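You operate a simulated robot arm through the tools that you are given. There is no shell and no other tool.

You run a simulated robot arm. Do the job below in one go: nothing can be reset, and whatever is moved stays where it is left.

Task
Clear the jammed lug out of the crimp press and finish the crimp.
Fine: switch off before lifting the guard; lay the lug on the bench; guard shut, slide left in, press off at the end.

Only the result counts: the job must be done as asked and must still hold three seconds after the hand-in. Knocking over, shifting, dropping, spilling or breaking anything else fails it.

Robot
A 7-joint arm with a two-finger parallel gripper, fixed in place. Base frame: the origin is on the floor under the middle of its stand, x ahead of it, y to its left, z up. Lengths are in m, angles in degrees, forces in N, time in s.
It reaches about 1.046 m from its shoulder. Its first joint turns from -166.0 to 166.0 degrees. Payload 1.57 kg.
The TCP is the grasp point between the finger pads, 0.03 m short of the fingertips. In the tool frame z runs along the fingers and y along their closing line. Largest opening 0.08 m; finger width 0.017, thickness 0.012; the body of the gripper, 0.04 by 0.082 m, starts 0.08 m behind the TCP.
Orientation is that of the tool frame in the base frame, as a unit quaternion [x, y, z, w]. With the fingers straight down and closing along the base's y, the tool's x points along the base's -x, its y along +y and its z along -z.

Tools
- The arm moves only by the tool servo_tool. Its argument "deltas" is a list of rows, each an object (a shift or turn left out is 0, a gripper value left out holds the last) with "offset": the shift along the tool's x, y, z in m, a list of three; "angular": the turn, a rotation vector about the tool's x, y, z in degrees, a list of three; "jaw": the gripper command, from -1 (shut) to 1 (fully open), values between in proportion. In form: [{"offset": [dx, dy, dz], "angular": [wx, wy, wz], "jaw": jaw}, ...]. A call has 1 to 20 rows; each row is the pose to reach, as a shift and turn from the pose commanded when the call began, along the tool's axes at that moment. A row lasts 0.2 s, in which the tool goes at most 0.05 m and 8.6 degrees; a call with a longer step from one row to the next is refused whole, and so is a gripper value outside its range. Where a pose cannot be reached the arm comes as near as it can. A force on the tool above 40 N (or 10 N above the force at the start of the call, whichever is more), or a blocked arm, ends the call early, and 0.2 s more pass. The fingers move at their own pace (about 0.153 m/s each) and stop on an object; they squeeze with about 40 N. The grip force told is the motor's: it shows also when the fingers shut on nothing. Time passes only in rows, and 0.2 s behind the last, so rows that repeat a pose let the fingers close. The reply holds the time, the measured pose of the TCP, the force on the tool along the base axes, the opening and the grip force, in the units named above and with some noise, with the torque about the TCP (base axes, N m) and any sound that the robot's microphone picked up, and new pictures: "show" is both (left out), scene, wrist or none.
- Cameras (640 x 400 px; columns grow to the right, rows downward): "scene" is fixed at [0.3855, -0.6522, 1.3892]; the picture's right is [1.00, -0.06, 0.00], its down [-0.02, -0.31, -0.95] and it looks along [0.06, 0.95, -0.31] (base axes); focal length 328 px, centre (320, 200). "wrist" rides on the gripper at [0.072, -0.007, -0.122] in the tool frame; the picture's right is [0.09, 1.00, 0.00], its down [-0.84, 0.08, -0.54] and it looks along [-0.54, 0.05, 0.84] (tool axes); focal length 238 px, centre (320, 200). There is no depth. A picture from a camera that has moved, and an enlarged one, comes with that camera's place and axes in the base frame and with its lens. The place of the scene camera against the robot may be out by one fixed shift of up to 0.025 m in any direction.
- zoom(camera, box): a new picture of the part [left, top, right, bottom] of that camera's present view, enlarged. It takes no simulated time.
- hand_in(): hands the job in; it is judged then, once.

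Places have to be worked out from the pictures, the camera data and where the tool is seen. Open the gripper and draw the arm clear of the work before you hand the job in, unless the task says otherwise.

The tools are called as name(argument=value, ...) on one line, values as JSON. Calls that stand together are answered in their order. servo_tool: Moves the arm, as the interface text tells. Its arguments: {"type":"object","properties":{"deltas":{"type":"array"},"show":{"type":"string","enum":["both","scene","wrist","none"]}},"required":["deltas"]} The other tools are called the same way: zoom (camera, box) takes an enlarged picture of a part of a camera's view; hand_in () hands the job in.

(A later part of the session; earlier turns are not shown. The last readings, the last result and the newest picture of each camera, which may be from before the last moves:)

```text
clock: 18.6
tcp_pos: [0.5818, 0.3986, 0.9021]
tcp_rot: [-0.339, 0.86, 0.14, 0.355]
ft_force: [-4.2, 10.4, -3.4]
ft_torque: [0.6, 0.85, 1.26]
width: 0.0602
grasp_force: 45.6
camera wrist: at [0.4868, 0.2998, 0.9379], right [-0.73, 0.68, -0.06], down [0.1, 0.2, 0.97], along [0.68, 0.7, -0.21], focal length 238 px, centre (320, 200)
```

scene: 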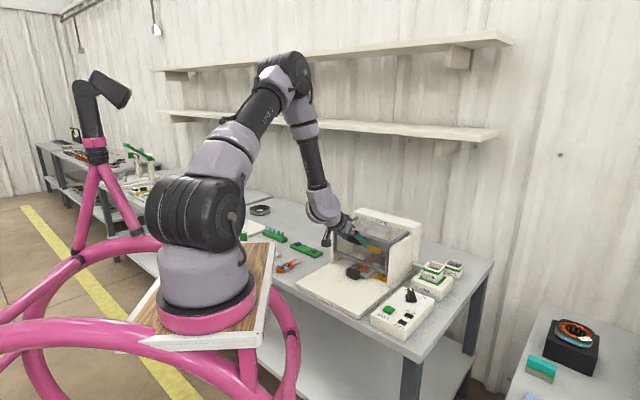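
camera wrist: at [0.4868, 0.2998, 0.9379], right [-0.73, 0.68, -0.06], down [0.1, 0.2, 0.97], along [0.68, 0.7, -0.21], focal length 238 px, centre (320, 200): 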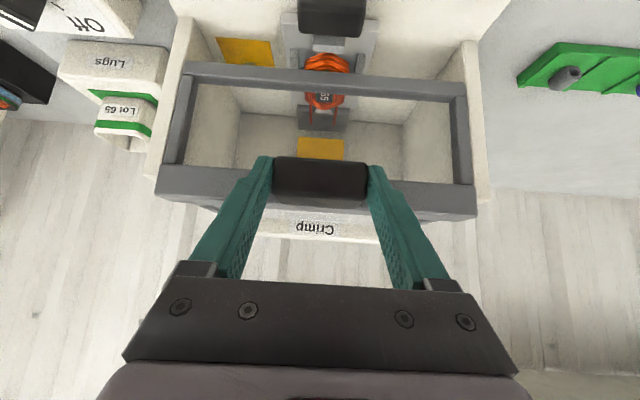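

Now gripping cleanly with small forces. I'll lift the guard along its arc about the rear hinge, first about 15°, and check the forces.

servo_tool(deltas=[{"offset": [-0.0098, 0, -0.0105]}, {"offset": [-0.0206, 0, -0.0202]}, {"offset": [-0.0322, 0, -0.0289]}, {"offset": [-0.0322, 0, -0.0289]}])

zoom(camera="scene", box=[310, 190, 430, 300])

```text
clock: 19.6
tcp_pos: [0.583, 0.3997, 0.9447]
tcp_rot: [-0.339, 0.86, 0.14, 0.356]
ft_force: [-13.1, 4.4, -5.6]
ft_torque: [-0.51, 0.58, 1.04]
width: 0.0601
grasp_force: 44.4
camera wrist: at [0.4873, 0.3008, 0.98], right [-0.73, 0.68, -0.07], down [0.1, 0.2, 0.97], along [0.68, 0.7, -0.21], focal length 238 px, centre (320, 200)
```

scene: 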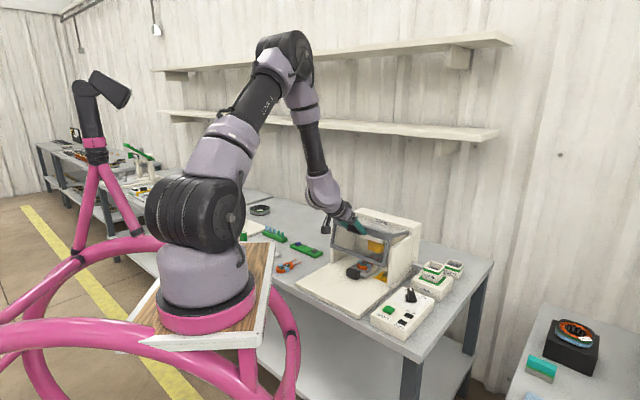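
wrist: 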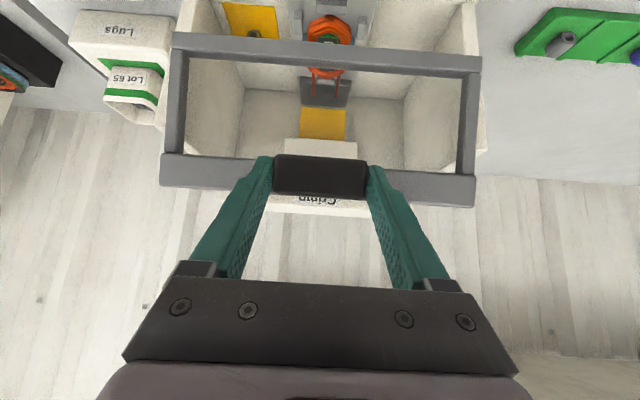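

```text
3.64 times, centred on (370, 245) of scene
camera zoom: at [0.3855, -0.6522, 1.3892], right [1.0, -0.06, 0.0], down [-0.02, -0.31, -0.95], along [0.06, 0.95, -0.31], focal length 1192 px, centre (138, 36)
```

zoom: 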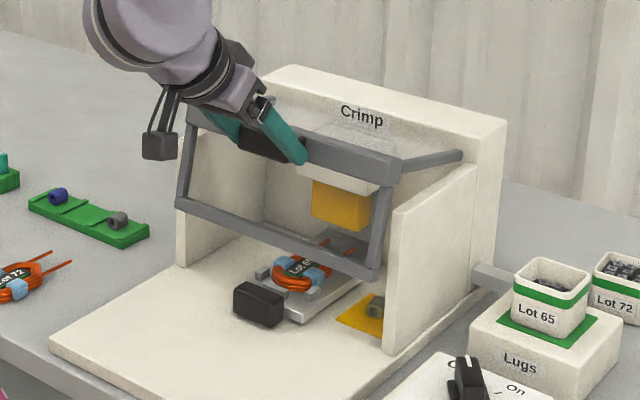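

The guard swings up about its rear hinge with low forces. Continuing the arc to about 45°, easing slightly outward so the tips don't press on the bar.

servo_tool(deltas=[{"offset": [-0.0112, 0, -0.0093]}, {"offset": [-0.0238, 0, -0.0169]}, {"offset": [-0.037, 0, -0.0233]}, {"offset": [-0.051, 0, -0.0286]}, {"offset": [-0.0655, 0, -0.0317]}, {"offset": [-0.0803, 0, -0.0335]}, {"offset": [-0.0803, 0, -0.0335]}])

zoom(camera="scene", box=[310, 180, 430, 300])

```text
clock: 21.2
tcp_pos: [0.6051, 0.4222, 1.0271]
tcp_rot: [-0.339, 0.859, 0.141, 0.356]
ft_force: [-27.8, 1.9, 0.1]
ft_torque: [-1.08, 1.06, 1.43]
width: 0.0598
grasp_force: 44.6
camera wrist: at [0.51, 0.3233, 1.0621], right [-0.73, 0.68, -0.07], down [0.1, 0.2, 0.97], along [0.68, 0.7, -0.21], focal length 238 px, centre (320, 200)
```

scene: 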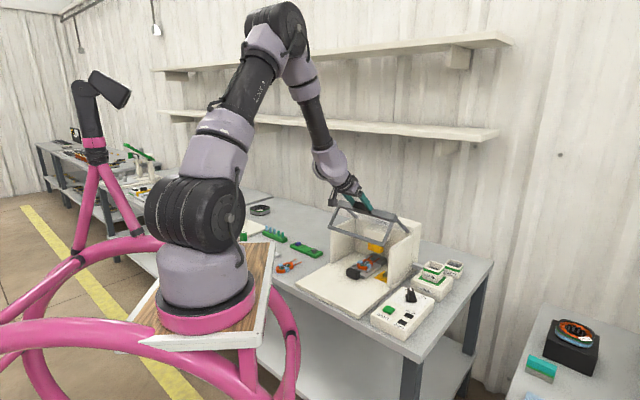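
wrist: 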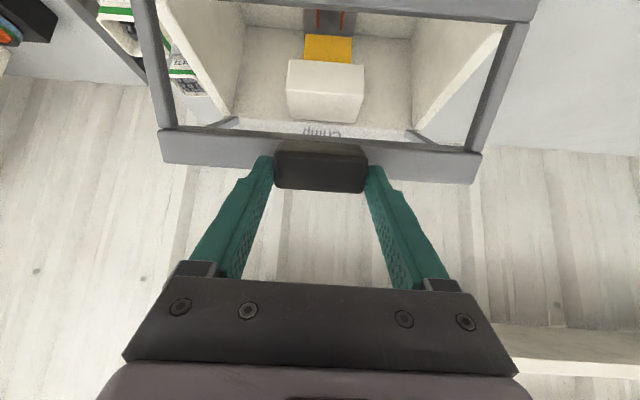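

```text
3.33 times, centred on (370, 240) of scene
camera zoom: at [0.3855, -0.6522, 1.3892], right [1.0, -0.06, 0.0], down [-0.02, -0.31, -0.95], along [0.06, 0.95, -0.31], focal length 1093 px, centre (153, 67)
```

zoom: 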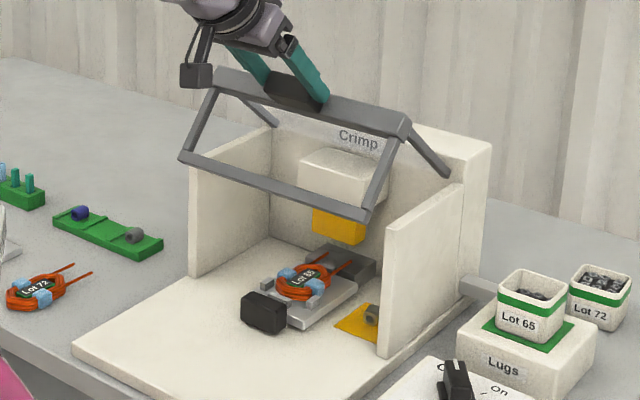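

The guard is about 45° open; a sideways push of ~20 N tells me to ease 3 mm towards the press's left. Continuing the arc up to ~65°.

servo_tool(deltas=[{"offset": [-0.0176, 0.0025, -0.006]}, {"offset": [-0.036, 0.003, -0.005]}, {"offset": [-0.0542, 0.003, -0.0021]}, {"offset": [-0.072, 0.003, 0.0027]}, {"offset": [-0.072, 0.003, 0.0027]}])

zoom(camera="scene", box=[310, 160, 430, 280])

```text
clock: 22.4
tcp_pos: [0.6431, 0.4604, 1.0763]
tcp_rot: [-0.338, 0.859, 0.141, 0.357]
ft_force: [-13.5, -4.9, 4.0]
ft_torque: [-0.88, 1.11, 0.83]
width: 0.06
grasp_force: 44.6
camera wrist: at [0.5474, 0.3611, 1.1121], right [-0.73, 0.68, -0.07], down [0.1, 0.2, 0.98], along [0.68, 0.7, -0.21], focal length 238 px, centre (320, 200)
```

scene: 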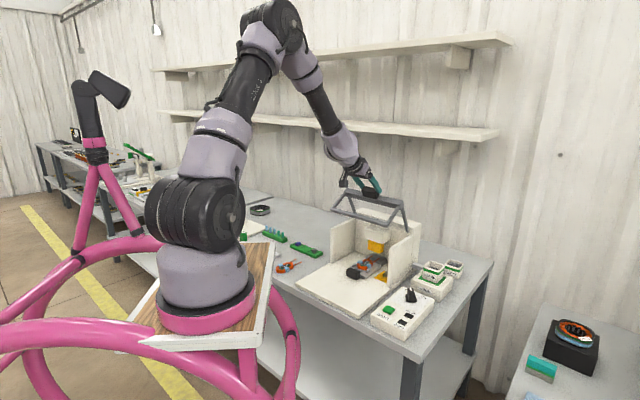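
wrist: 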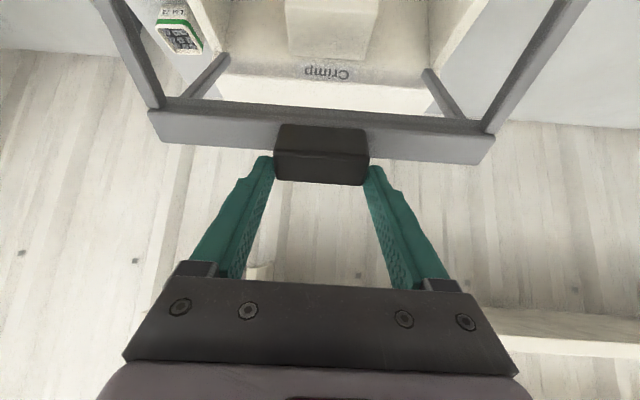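

```text
3.33 times, centred on (370, 220) of scene
camera zoom: at [0.3855, -0.6522, 1.3892], right [1.0, -0.06, 0.0], down [-0.02, -0.31, -0.95], along [0.06, 0.95, -0.31], focal length 1093 px, centre (153, 133)
```

zoom: 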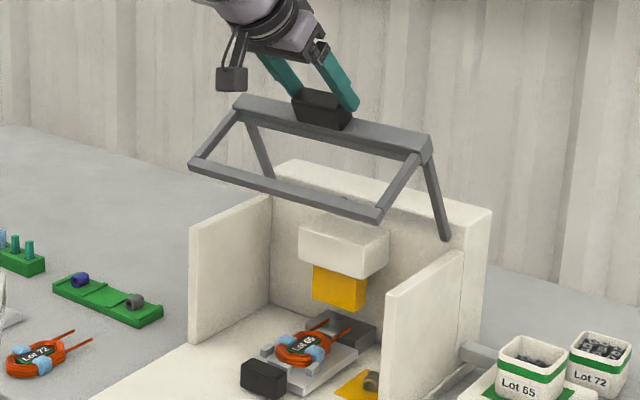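

Low forces; guard now ~63° up. Continuing the arc to about 80–85°, looking for a stop.

servo_tool(deltas=[{"offset": [-0.0168, 0.0, 0.0075]}, {"offset": [-0.0327, 0.0, 0.0167]}, {"offset": [-0.0473, 0.0, 0.0274]}, {"offset": [-0.0473, 0.0, 0.0274]}])

zoom(camera="scene", box=[310, 160, 430, 280])

```text
clock: 23.4
tcp_pos: [0.6817, 0.4977, 1.0919]
tcp_rot: [-0.339, 0.859, 0.141, 0.357]
ft_force: [-12.2, 8.6, 14.2]
ft_torque: [1.16, 0.6, 1.1]
width: 0.06
grasp_force: 45.3
camera wrist: at [0.5861, 0.3988, 1.1269], right [-0.73, 0.68, -0.06], down [0.1, 0.2, 0.98], along [0.68, 0.7, -0.21], focal length 238 px, centre (320, 200)
```

scene: 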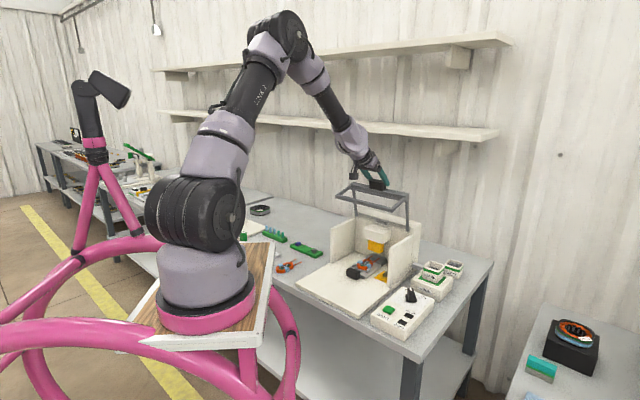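
wrist: 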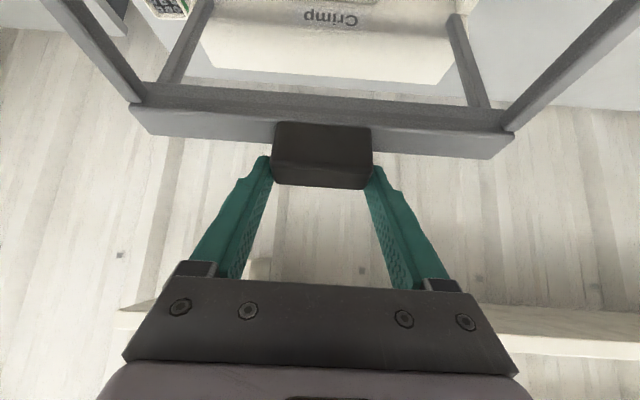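

```text
3.33 times, centred on (370, 220) of scene
camera zoom: at [0.3855, -0.6522, 1.3892], right [1.0, -0.06, 0.0], down [-0.02, -0.31, -0.95], along [0.06, 0.95, -0.31], focal length 1093 px, centre (153, 133)
```

zoom: 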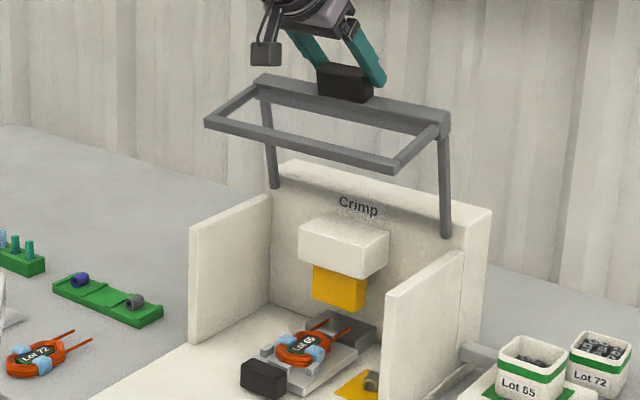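

The guard arms are nearly vertical. I'll push a little further over to see whether it meets its open stop and will stay there.

servo_tool(deltas=[{"offset": [-0.0154, 0.002, 0.0099]}, {"offset": [-0.0284, 0.002, 0.0229]}, {"offset": [-0.0284, 0.002, 0.0229]}])

zoom(camera="scene", box=[310, 160, 430, 280])

```text
clock: 24.2
tcp_pos: [0.7059, 0.5222, 1.095]
tcp_rot: [-0.34, 0.859, 0.141, 0.355]
ft_force: [-20.9, 12.8, 4.5]
ft_torque: [-0.23, 1.08, 1.15]
width: 0.0602
grasp_force: 44.7
camera wrist: at [0.6111, 0.4234, 1.1301], right [-0.73, 0.68, -0.07], down [0.1, 0.2, 0.97], along [0.68, 0.7, -0.21], focal length 238 px, centre (320, 200)
```

scene: 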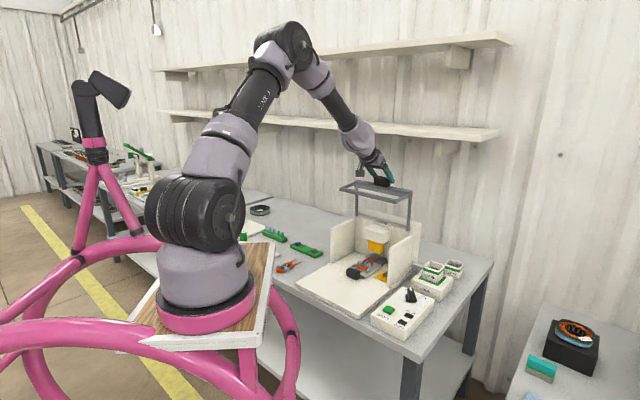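
wrist: 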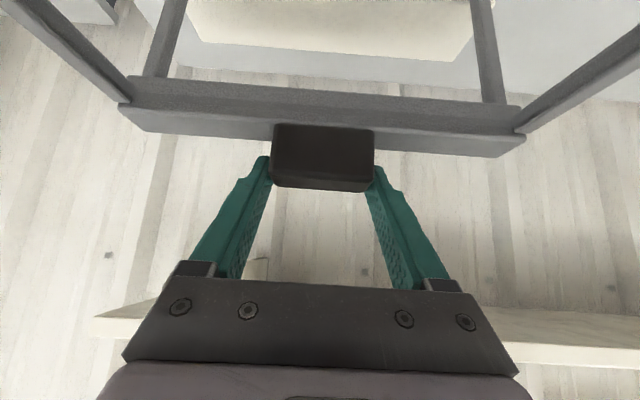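

```text
3.33 times, centred on (370, 220) of scene
camera zoom: at [0.3855, -0.6522, 1.3892], right [1.0, -0.06, 0.0], down [-0.02, -0.31, -0.95], along [0.06, 0.95, -0.31], focal length 1093 px, centre (153, 133)
```

zoom: 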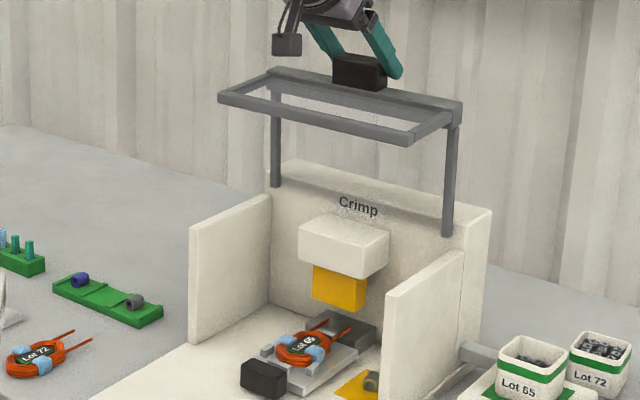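

Arms are vertical (≈90°). I'll nudge it further back to feel for an end stop.

servo_tool(deltas=[{"offset": [-0.0115, 0.003, 0.0143]}, {"offset": [-0.0214, 0.003, 0.0296]}, {"offset": [-0.0214, 0.003, 0.0296]}])

zoom(camera="scene", box=[310, 160, 430, 280])

```text
clock: 25.0
tcp_pos: [0.7338, 0.5513, 1.0943]
tcp_rot: [-0.338, 0.858, 0.142, 0.36]
ft_force: [-8.0, 13.5, 29.3]
ft_torque: [0.53, 0.43, 0.74]
width: 0.0601
grasp_force: 45.1
camera wrist: at [0.6387, 0.4515, 1.1278], right [-0.73, 0.68, -0.07], down [0.09, 0.19, 0.98], along [0.68, 0.7, -0.2], focal length 238 px, centre (320, 200)
```

scene: 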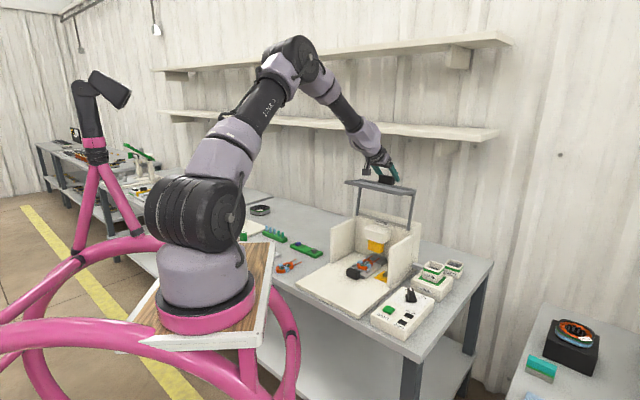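
wrist: 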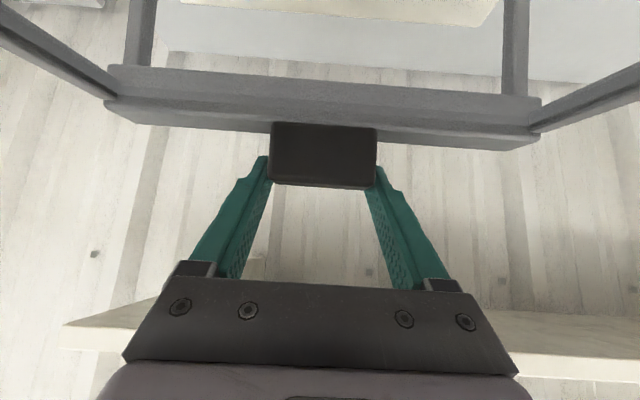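

```text
3.33 times, centred on (370, 220) of scene
camera zoom: at [0.3855, -0.6522, 1.3892], right [1.0, -0.06, 0.0], down [-0.02, -0.31, -0.95], along [0.06, 0.95, -0.31], focal length 1093 px, centre (153, 133)
```

zoom: 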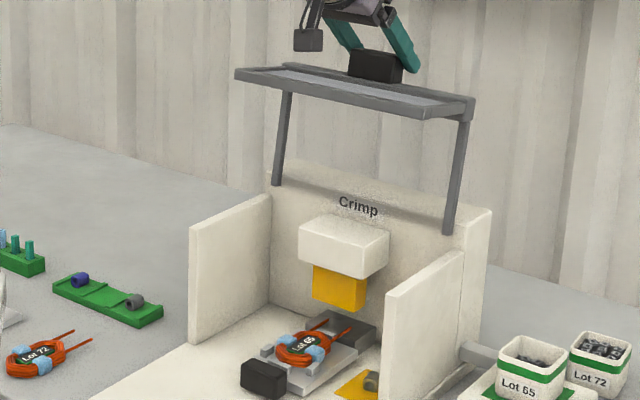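

The guard is now ~100° back. I'll continue a touch further to find its stop or over-centre point before releasing.

servo_tool(deltas=[{"offset": [-0.008, 0.001, 0.006]}, {"offset": [-0.0151, 0.002, 0.0122]}, {"offset": [-0.0151, 0.002, 0.0122]}])

zoom(camera="scene", box=[310, 160, 430, 280])

```text
clock: 25.8
tcp_pos: [0.7444, 0.5598, 1.0857]
tcp_rot: [-0.338, 0.862, 0.137, 0.352]
ft_force: [-26.6, -19.3, -10.7]
ft_torque: [0.15, -0.09, 0.9]
width: 0.0605
grasp_force: 45.1
camera wrist: at [0.649, 0.4618, 1.1218], right [-0.73, 0.69, -0.07], down [0.11, 0.21, 0.97], along [0.68, 0.7, -0.22], focal length 238 px, centre (320, 200)
```

scene: 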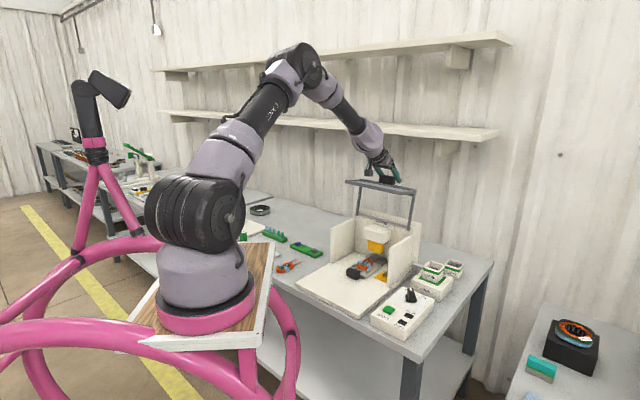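
wrist: 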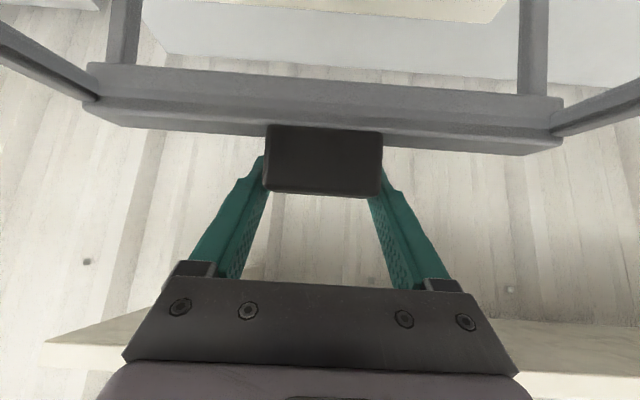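

```text
3.33 times, centred on (370, 220) of scene
camera zoom: at [0.3855, -0.6522, 1.3892], right [1.0, -0.06, 0.0], down [-0.02, -0.31, -0.95], along [0.06, 0.95, -0.31], focal length 1093 px, centre (153, 133)
```

zoom: 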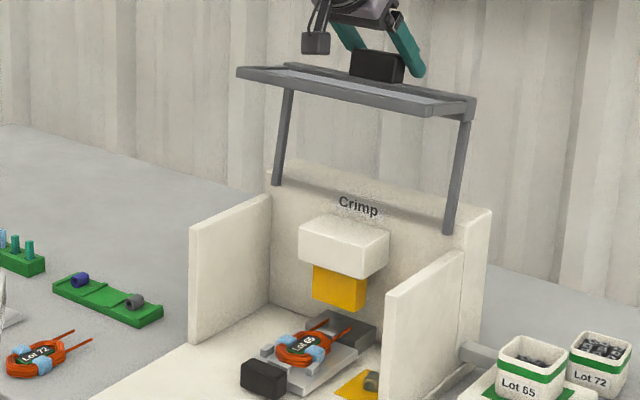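

The guard has reached its open stop (~100°; push-back rose to 33 N with no further motion). I'll ease the push, then open the fingers fully and check that it stays up.

servo_tool(deltas=[{"offset": [0.003, 0, -0.003]}, {"offset": [0.004, 0, -0.004], "jaw": 0.6}, {"offset": [0.004, 0, -0.004], "jaw": 1}, {"offset": [0.004, 0, -0.004], "jaw": 1}])

zoom(camera="scene", box=[310, 160, 430, 280])

```text
clock: 26.8
tcp_pos: [0.7436, 0.559, 1.0906]
tcp_rot: [-0.339, 0.86, 0.141, 0.356]
ft_force: [-0.7, -0.1, 1.0]
ft_torque: [0.04, 0.02, 0.02]
width: 0.0799
grasp_force: 0.0
camera wrist: at [0.6466, 0.4607, 1.1254], right [-0.73, 0.68, -0.07], down [0.1, 0.2, 0.98], along [0.68, 0.7, -0.21], focal length 238 px, centre (320, 200)
```

scene: 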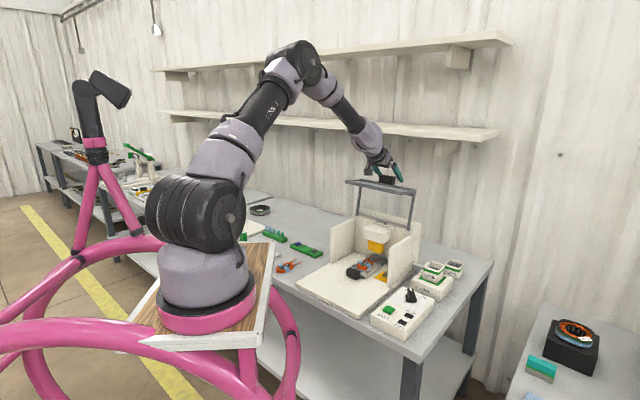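
wrist: 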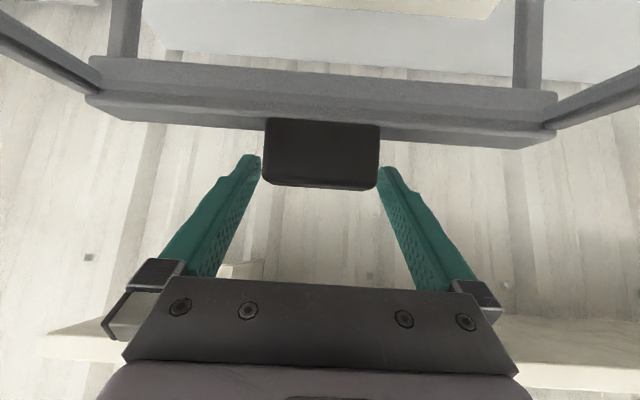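

```text
3.33 times, centred on (370, 220) of scene
camera zoom: at [0.3855, -0.6522, 1.3892], right [1.0, -0.06, 0.0], down [-0.02, -0.31, -0.95], along [0.06, 0.95, -0.31], focal length 1093 px, centre (153, 133)
```

zoom: 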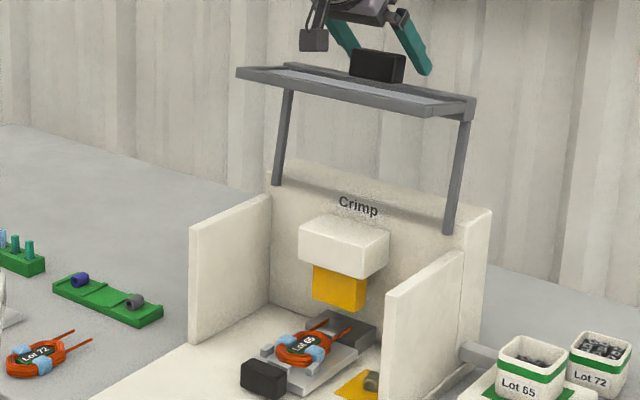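

The guard stays up by itself. I'll withdraw up and back along the fingers, then look into the open press for the lug.

servo_tool(deltas=[{"offset": [0, 0, -0.04]}, {"offset": [0, 0, -0.08]}, {"offset": [0, 0, -0.12]}, {"offset": [0.03, 0, -0.155]}, {"offset": [0.06, 0, -0.19]}, {"offset": [0.09, 0, -0.22]}, {"offset": [0.12, 0, -0.25]}, {"offset": [0.12, 0, -0.25]}])

```text
clock: 28.6
tcp_pos: [0.5505, 0.3792, 1.1818]
tcp_rot: [-0.338, 0.86, 0.141, 0.356]
ft_force: [0.5, 0.1, 0.9]
ft_torque: [0.0, 0.05, -0.02]
width: 0.0803
grasp_force: 0.0
camera wrist: at [0.4552, 0.2807, 1.2161], right [-0.73, 0.68, -0.06], down [0.1, 0.2, 0.97], along [0.68, 0.7, -0.21], focal length 238 px, centre (320, 200)
```

scene: 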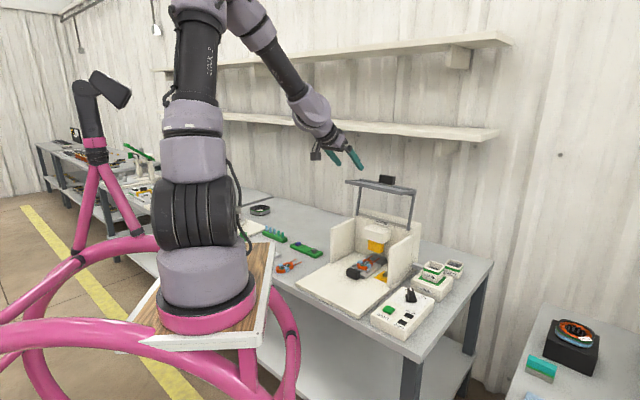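
wrist: 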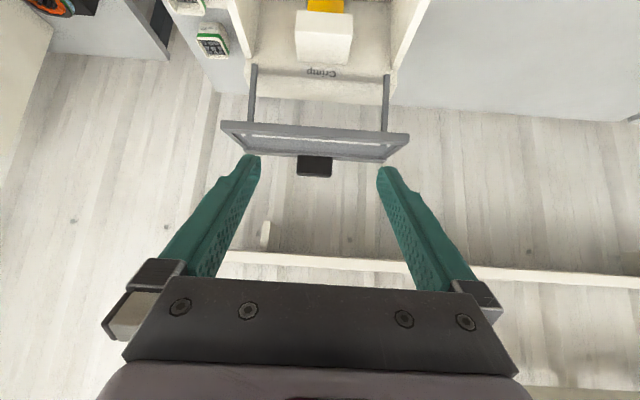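

The guard stands open on its own. I'll come down in front of the opening, tilted 30°, to look at the lug.

servo_tool(deltas=[{"offset": [0.0324, -0.0086, 0.0241], "angular": [0, 3, 0]}, {"offset": [0.0648, -0.0172, 0.0482], "angular": [0, 6, 0]}, {"offset": [0.0972, -0.0258, 0.0723], "angular": [0, 9, 0]}, {"offset": [0.1296, -0.0344, 0.0964], "angular": [0, 12, 0]}, {"offset": [0.162, -0.043, 0.1205], "angular": [0, 15, 0]}, {"offset": [0.1944, -0.0516, 0.1446], "angular": [0, 15, 0]}, {"offset": [0.227, -0.06, 0.169], "angular": [0, 15, 0]}, {"offset": [0.227, -0.06, 0.169], "angular": [0, 15, 0]}])

zoom(camera="wrist", box=[240, 90, 400, 230])

zoom(camera="scene", box=[340, 220, 430, 300])

```text
clock: 30.4
tcp_pos: [0.5626, 0.308, 0.9]
tcp_rot: [-0.354, 0.899, 0.095, 0.241]
ft_force: [0.1, 0.2, 0.0]
ft_torque: [-0.02, 0.02, -0.02]
width: 0.08
grasp_force: 0.1
camera wrist: at [0.4771, 0.2192, 0.9702], right [-0.74, 0.67, -0.05], down [0.28, 0.37, 0.89], along [0.62, 0.64, -0.46], focal length 238 px, centre (320, 200)
```

scene: 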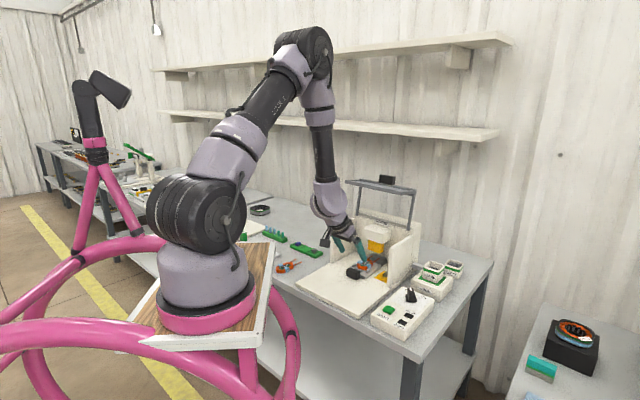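
wrist: 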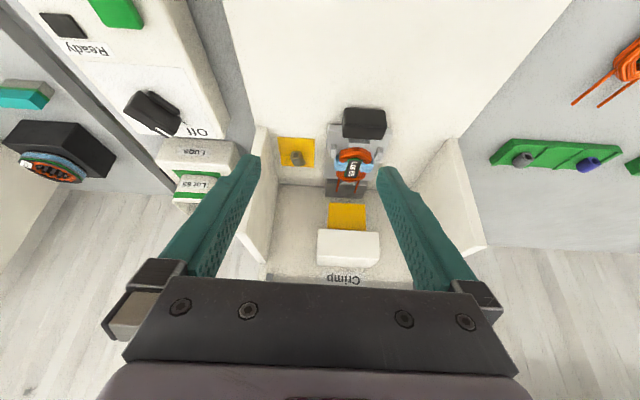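

```text
2.86 times, centred on (320, 160) of wrist
camera zoom: at [0.4771, 0.2192, 0.9702], right [-0.74, 0.67, -0.05], down [0.28, 0.37, 0.89], along [0.62, 0.64, -0.46], focal length 681 px, centre (320, 314)
```

zoom: 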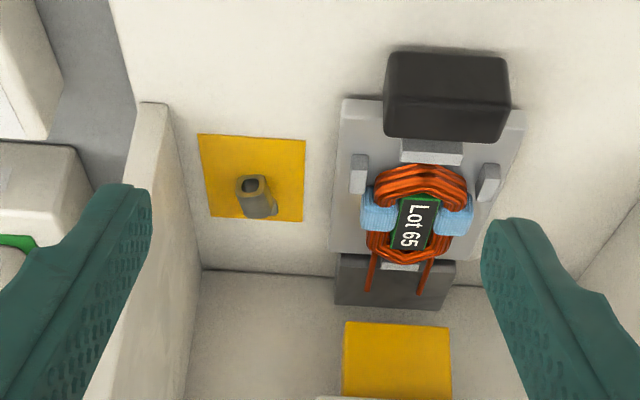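

```text
5.00 times, centred on (385, 260) of scene
camera zoom: at [0.3855, -0.6522, 1.3892], right [1.0, -0.06, 0.0], down [-0.02, -0.31, -0.95], along [0.06, 0.95, -0.31], focal length 1639 px, centre (-5, -100)
```

zoom: 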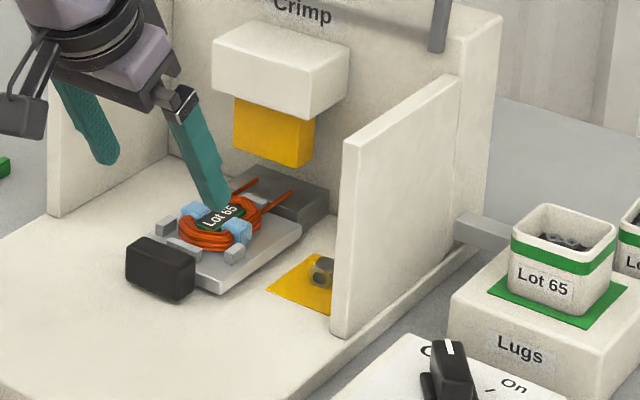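

zoom(camera="wrist", box=[284, 130, 319, 160])

zoom(camera="scene", box=[370, 260, 410, 290])

zoom(camera="scene", box=[425, 255, 470, 300])

```text
13.33 times, centred on (302, 145) of wrist
camera zoom: at [0.4771, 0.2192, 0.9702], right [-0.74, 0.67, -0.05], down [0.28, 0.37, 0.89], along [0.62, 0.64, -0.46], focal length 3178 px, centre (567, 933)
```

zoom: 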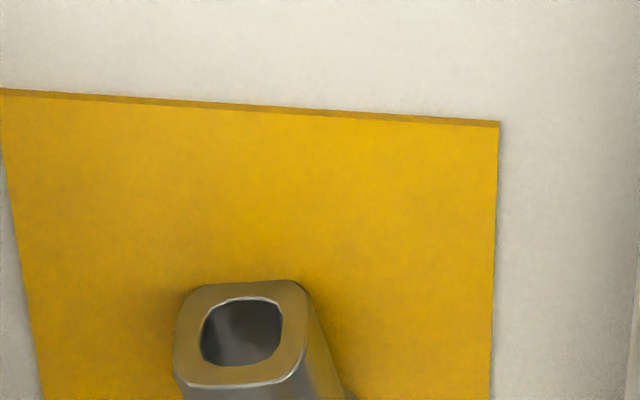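

```text
13.33 times, centred on (390, 275) of scene
camera zoom: at [0.3855, -0.6522, 1.3892], right [1.0, -0.06, 0.0], down [-0.02, -0.31, -0.95], along [0.06, 0.95, -0.31], focal length 4370 px, centre (-613, -800)
```

zoom: 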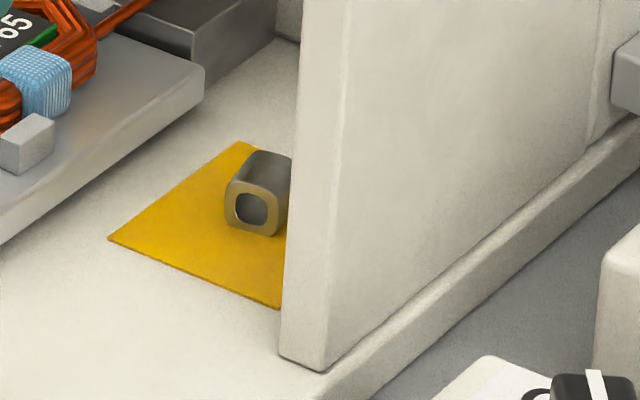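

```text
8.89 times, centred on (448, 278) of scene
camera zoom: at [0.3855, -0.6522, 1.3892], right [1.0, -0.06, 0.0], down [-0.02, -0.31, -0.95], along [0.06, 0.95, -0.31], focal length 2914 px, centre (-813, -489)
```

zoom: 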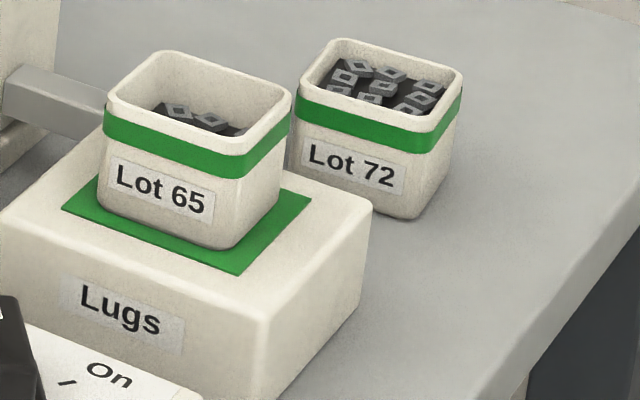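

The lug is a ~15 mm square tube lying on the yellow pad near the right wall (about n=0.80, r=0.187, floor z≈0.738). I'll narrow the jaws to 40 mm and take up a 45° standoff in line with it.

servo_tool(deltas=[{"offset": [-0.01, -0.005, 0.02], "angular": [0, -4, 0], "jaw": 0}, {"offset": [-0.021, -0.01, 0.042], "angular": [0, -8, 0], "jaw": 0}, {"offset": [-0.032, -0.016, 0.065], "angular": [0, -12, 0], "jaw": 0}, {"offset": [-0.043, -0.021, 0.086], "angular": [0, -15, 0], "jaw": 0}, {"offset": [-0.0513, -0.0246, 0.1012], "angular": [0, -15, 0], "jaw": 0}, {"offset": [-0.0513, -0.0246, 0.1012], "angular": [0, -15, 0], "jaw": 0}])

zoom(camera="wrist", box=[250, 80, 390, 200])

zoom(camera="scene", box=[340, 220, 430, 300])

```text
clock: 31.8
tcp_pos: [0.6483, 0.3543, 0.839]
tcp_rot: [-0.339, 0.86, 0.14, 0.356]
ft_force: [0.8, 0.4, 0.2]
ft_torque: [0.02, 0.02, 0.05]
width: 0.04
grasp_force: 0.1
camera wrist: at [0.5524, 0.2569, 0.8738], right [-0.73, 0.68, -0.07], down [0.1, 0.2, 0.97], along [0.68, 0.7, -0.21], focal length 238 px, centre (320, 200)
```

scene: 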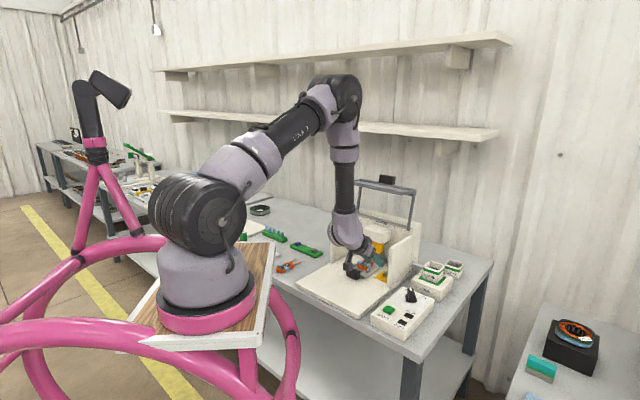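
wrist: 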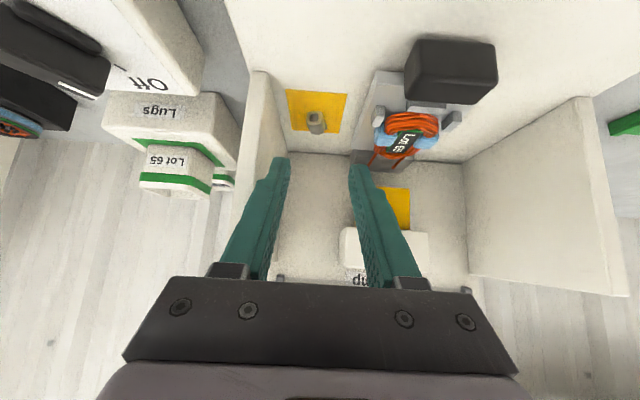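

```text
3.33 times, centred on (320, 140) of wrist
camera zoom: at [0.5524, 0.2569, 0.8738], right [-0.73, 0.68, -0.07], down [0.1, 0.2, 0.97], along [0.68, 0.7, -0.21], focal length 794 px, centre (320, 400)
```

zoom: 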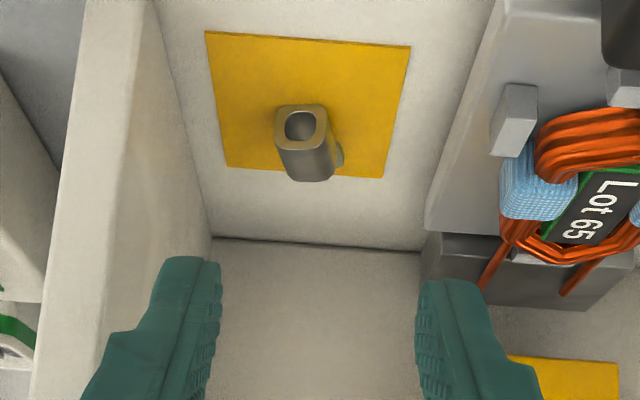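

```text
5.00 times, centred on (385, 260) of scene
camera zoom: at [0.3855, -0.6522, 1.3892], right [1.0, -0.06, 0.0], down [-0.02, -0.31, -0.95], along [0.06, 0.95, -0.31], focal length 1639 px, centre (-5, -100)
```

zoom: 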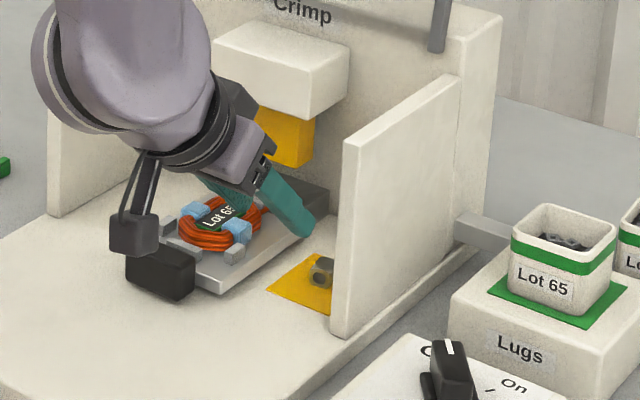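

zoom(camera="wrist", box=[290, 85, 350, 140])

```text
7.27 times, centred on (320, 112) of wrist
camera zoom: at [0.5524, 0.2569, 0.8738], right [-0.73, 0.68, -0.07], down [0.1, 0.2, 0.97], along [0.68, 0.7, -0.21], focal length 1734 px, centre (320, 836)
```

zoom: 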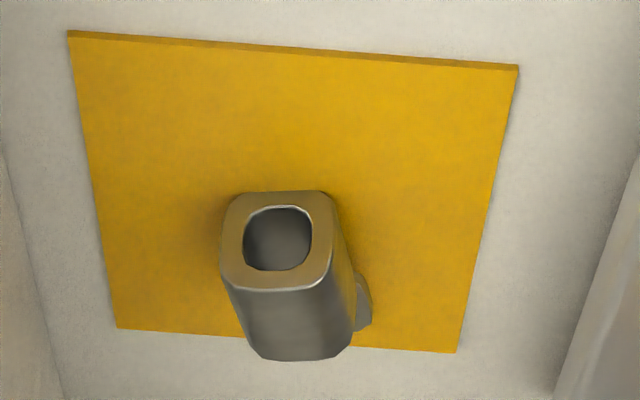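

The lug lies about 100 mm ahead on the finger axis, its open end toward me. I'll advance along the fingers in small steps down to the pad.

servo_tool(deltas=[{"offset": [0, -0.002, 0.03]}, {"offset": [0, -0.002, 0.06]}, {"offset": [0, -0.002, 0.08]}, {"offset": [0, -0.002, 0.092]}, {"offset": [0, -0.002, 0.099]}, {"offset": [0, -0.002, 0.099]}])

zoom(camera="wrist", box=[250, 80, 390, 220])

zoom(camera="scene", box=[340, 220, 430, 300])

```text
clock: 33.2
tcp_pos: [0.7007, 0.4016, 0.7691]
tcp_rot: [-0.339, 0.86, 0.14, 0.356]
ft_force: [0.2, -0.2, 0.0]
ft_torque: [0.01, -0.03, 0.01]
width: 0.0401
grasp_force: 0.1
camera wrist: at [0.6045, 0.3032, 0.8045], right [-0.73, 0.68, -0.07], down [0.1, 0.2, 0.97], along [0.68, 0.7, -0.21], focal length 238 px, centre (320, 200)
```

scene: 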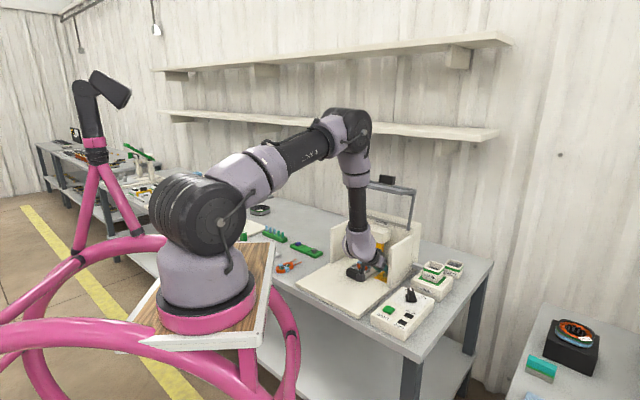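
wrist: 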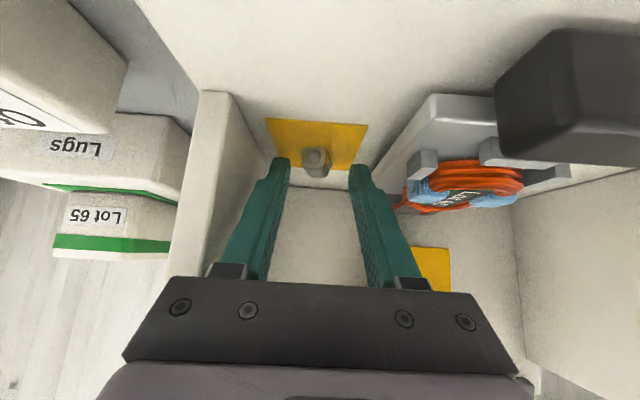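

```text
2.86 times, centred on (320, 150) of wrist
camera zoom: at [0.6045, 0.3032, 0.8045], right [-0.73, 0.68, -0.07], down [0.1, 0.2, 0.97], along [0.68, 0.7, -0.21], focal length 681 px, centre (320, 343)
```

zoom: 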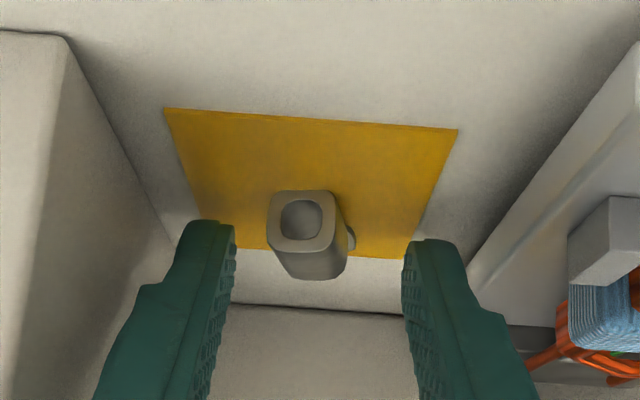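

```text
5.00 times, centred on (385, 260) of scene
camera zoom: at [0.3855, -0.6522, 1.3892], right [1.0, -0.06, 0.0], down [-0.02, -0.31, -0.95], along [0.06, 0.95, -0.31], focal length 1639 px, centre (-5, -100)
```

zoom: 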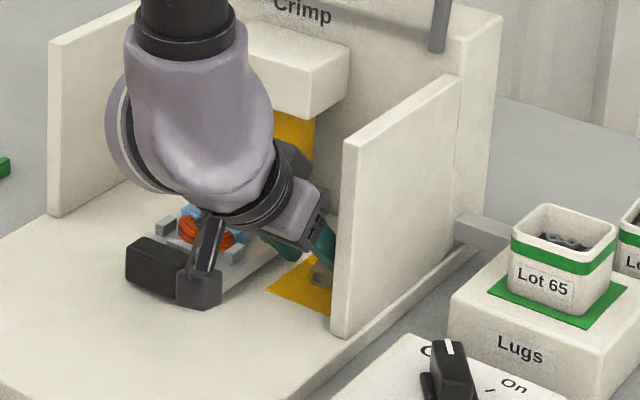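

The fingertips flank the lug just above the pad, no contact force. I'll lower 2 mm and close.

servo_tool(deltas=[{"offset": [0.001, -0.001, 0.002], "jaw": 0}, {"offset": [0.001, -0.001, 0.002], "jaw": -0.4}, {"offset": [0.001, -0.001, 0.002], "jaw": -0.8}, {"offset": [0.001, -0.001, 0.002], "jaw": -0.8}, {"offset": [0.001, -0.001, 0.002], "jaw": -0.8}])

zoom(camera="wrist", box=[250, 80, 390, 220])

```text
clock: 34.4
tcp_pos: [0.7, 0.4015, 0.7673]
tcp_rot: [-0.339, 0.86, 0.14, 0.356]
ft_force: [0.3, 0.1, -1.1]
ft_torque: [-0.04, 0.0, -0.05]
width: 0.0145
grasp_force: 31.0
camera wrist: at [0.6056, 0.3033, 0.8025], right [-0.73, 0.68, -0.07], down [0.1, 0.2, 0.97], along [0.68, 0.7, -0.21], focal length 238 px, centre (320, 200)
```

scene: 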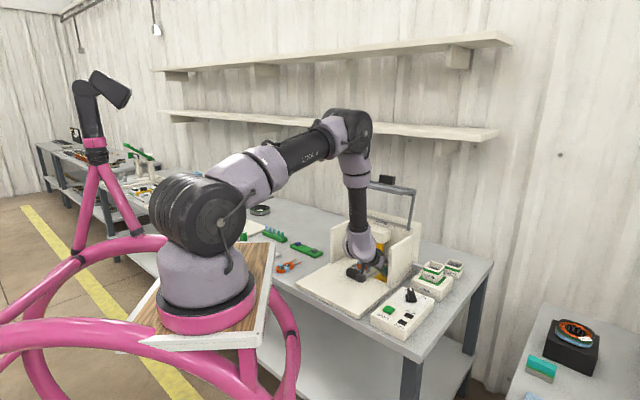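
wrist: 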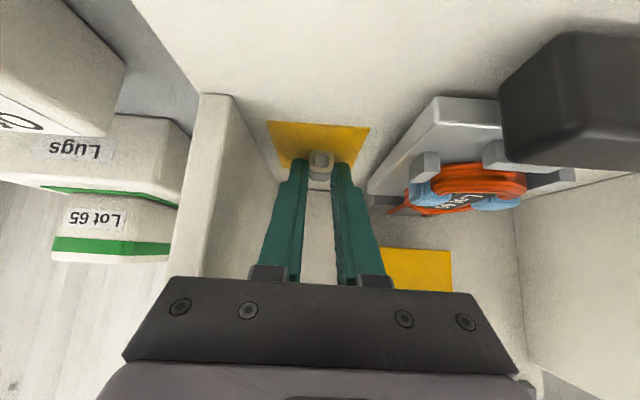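

```text
2.86 times, centred on (320, 150) of wrist
camera zoom: at [0.6056, 0.3033, 0.8025], right [-0.73, 0.68, -0.07], down [0.1, 0.2, 0.97], along [0.68, 0.7, -0.21], focal length 681 px, centre (320, 343)
```

zoom: 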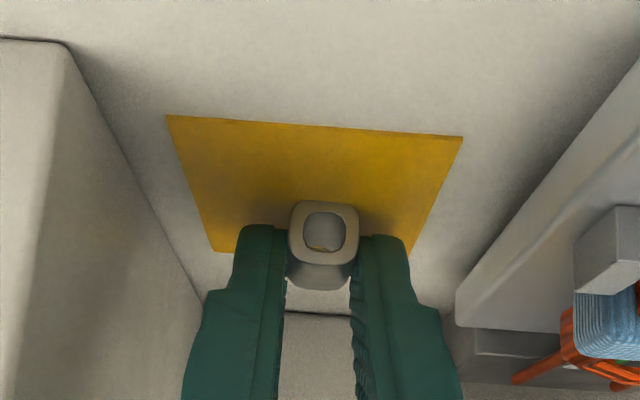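

The lug is held (14.5 mm). I'll draw it up and back out of the press the way I came in.

servo_tool(deltas=[{"offset": [-0.005, 0, -0.01]}, {"offset": [-0.005, 0, -0.03]}, {"offset": [-0.005, 0, -0.06]}, {"offset": [-0.005, 0, -0.1]}, {"offset": [-0.005, 0, -0.14]}, {"offset": [-0.005, 0, -0.14]}])

zoom(camera="wrist", box=[250, 80, 390, 220])

zoom(camera="scene", box=[200, 190, 430, 320])

```text
clock: 35.8
tcp_pos: [0.6314, 0.3368, 0.8711]
tcp_rot: [-0.339, 0.859, 0.14, 0.356]
ft_force: [-0.3, 0.2, -0.2]
ft_torque: [0.01, 0.02, -0.02]
width: 0.0148
grasp_force: 30.5
camera wrist: at [0.5355, 0.2381, 0.9064], right [-0.73, 0.68, -0.07], down [0.1, 0.2, 0.97], along [0.68, 0.7, -0.21], focal length 238 px, centre (320, 200)
```

scene: 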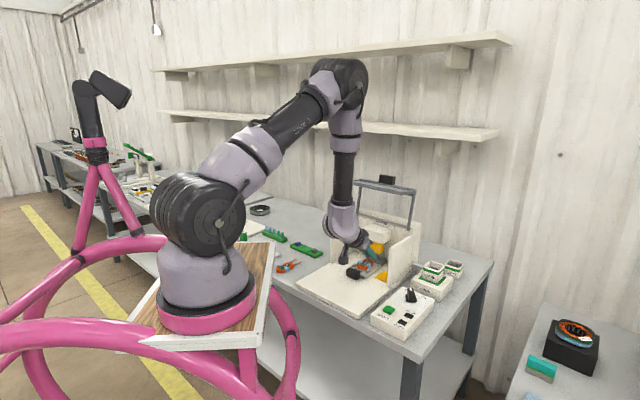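
wrist: 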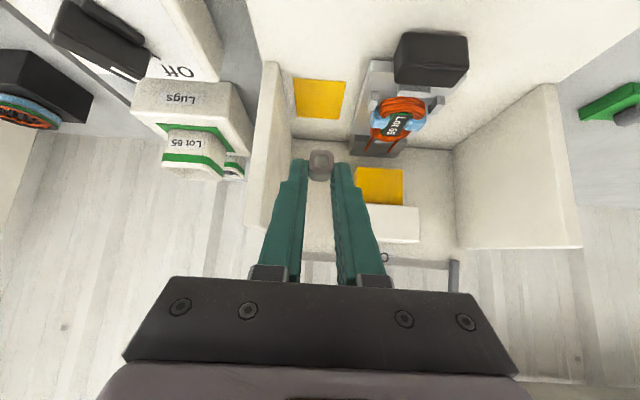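

```text
2.86 times, centred on (320, 150) of wrist
camera zoom: at [0.5355, 0.2381, 0.9064], right [-0.73, 0.68, -0.07], down [0.1, 0.2, 0.97], along [0.68, 0.7, -0.21], focal length 681 px, centre (320, 343)
```

zoom: 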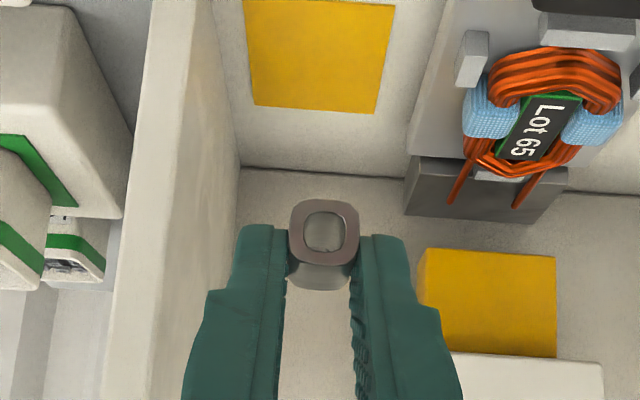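

```text
2.78 times, centred on (315, 255) of scene
camera zoom: at [0.3855, -0.6522, 1.3892], right [1.0, -0.06, 0.0], down [-0.02, -0.31, -0.95], along [0.06, 0.95, -0.31], focal length 912 px, centre (334, 47)
```

zoom: 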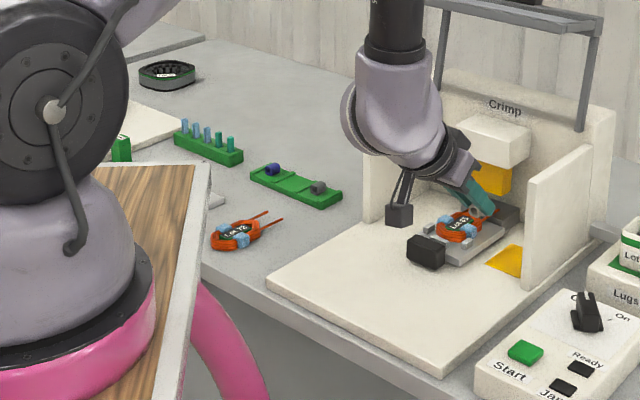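

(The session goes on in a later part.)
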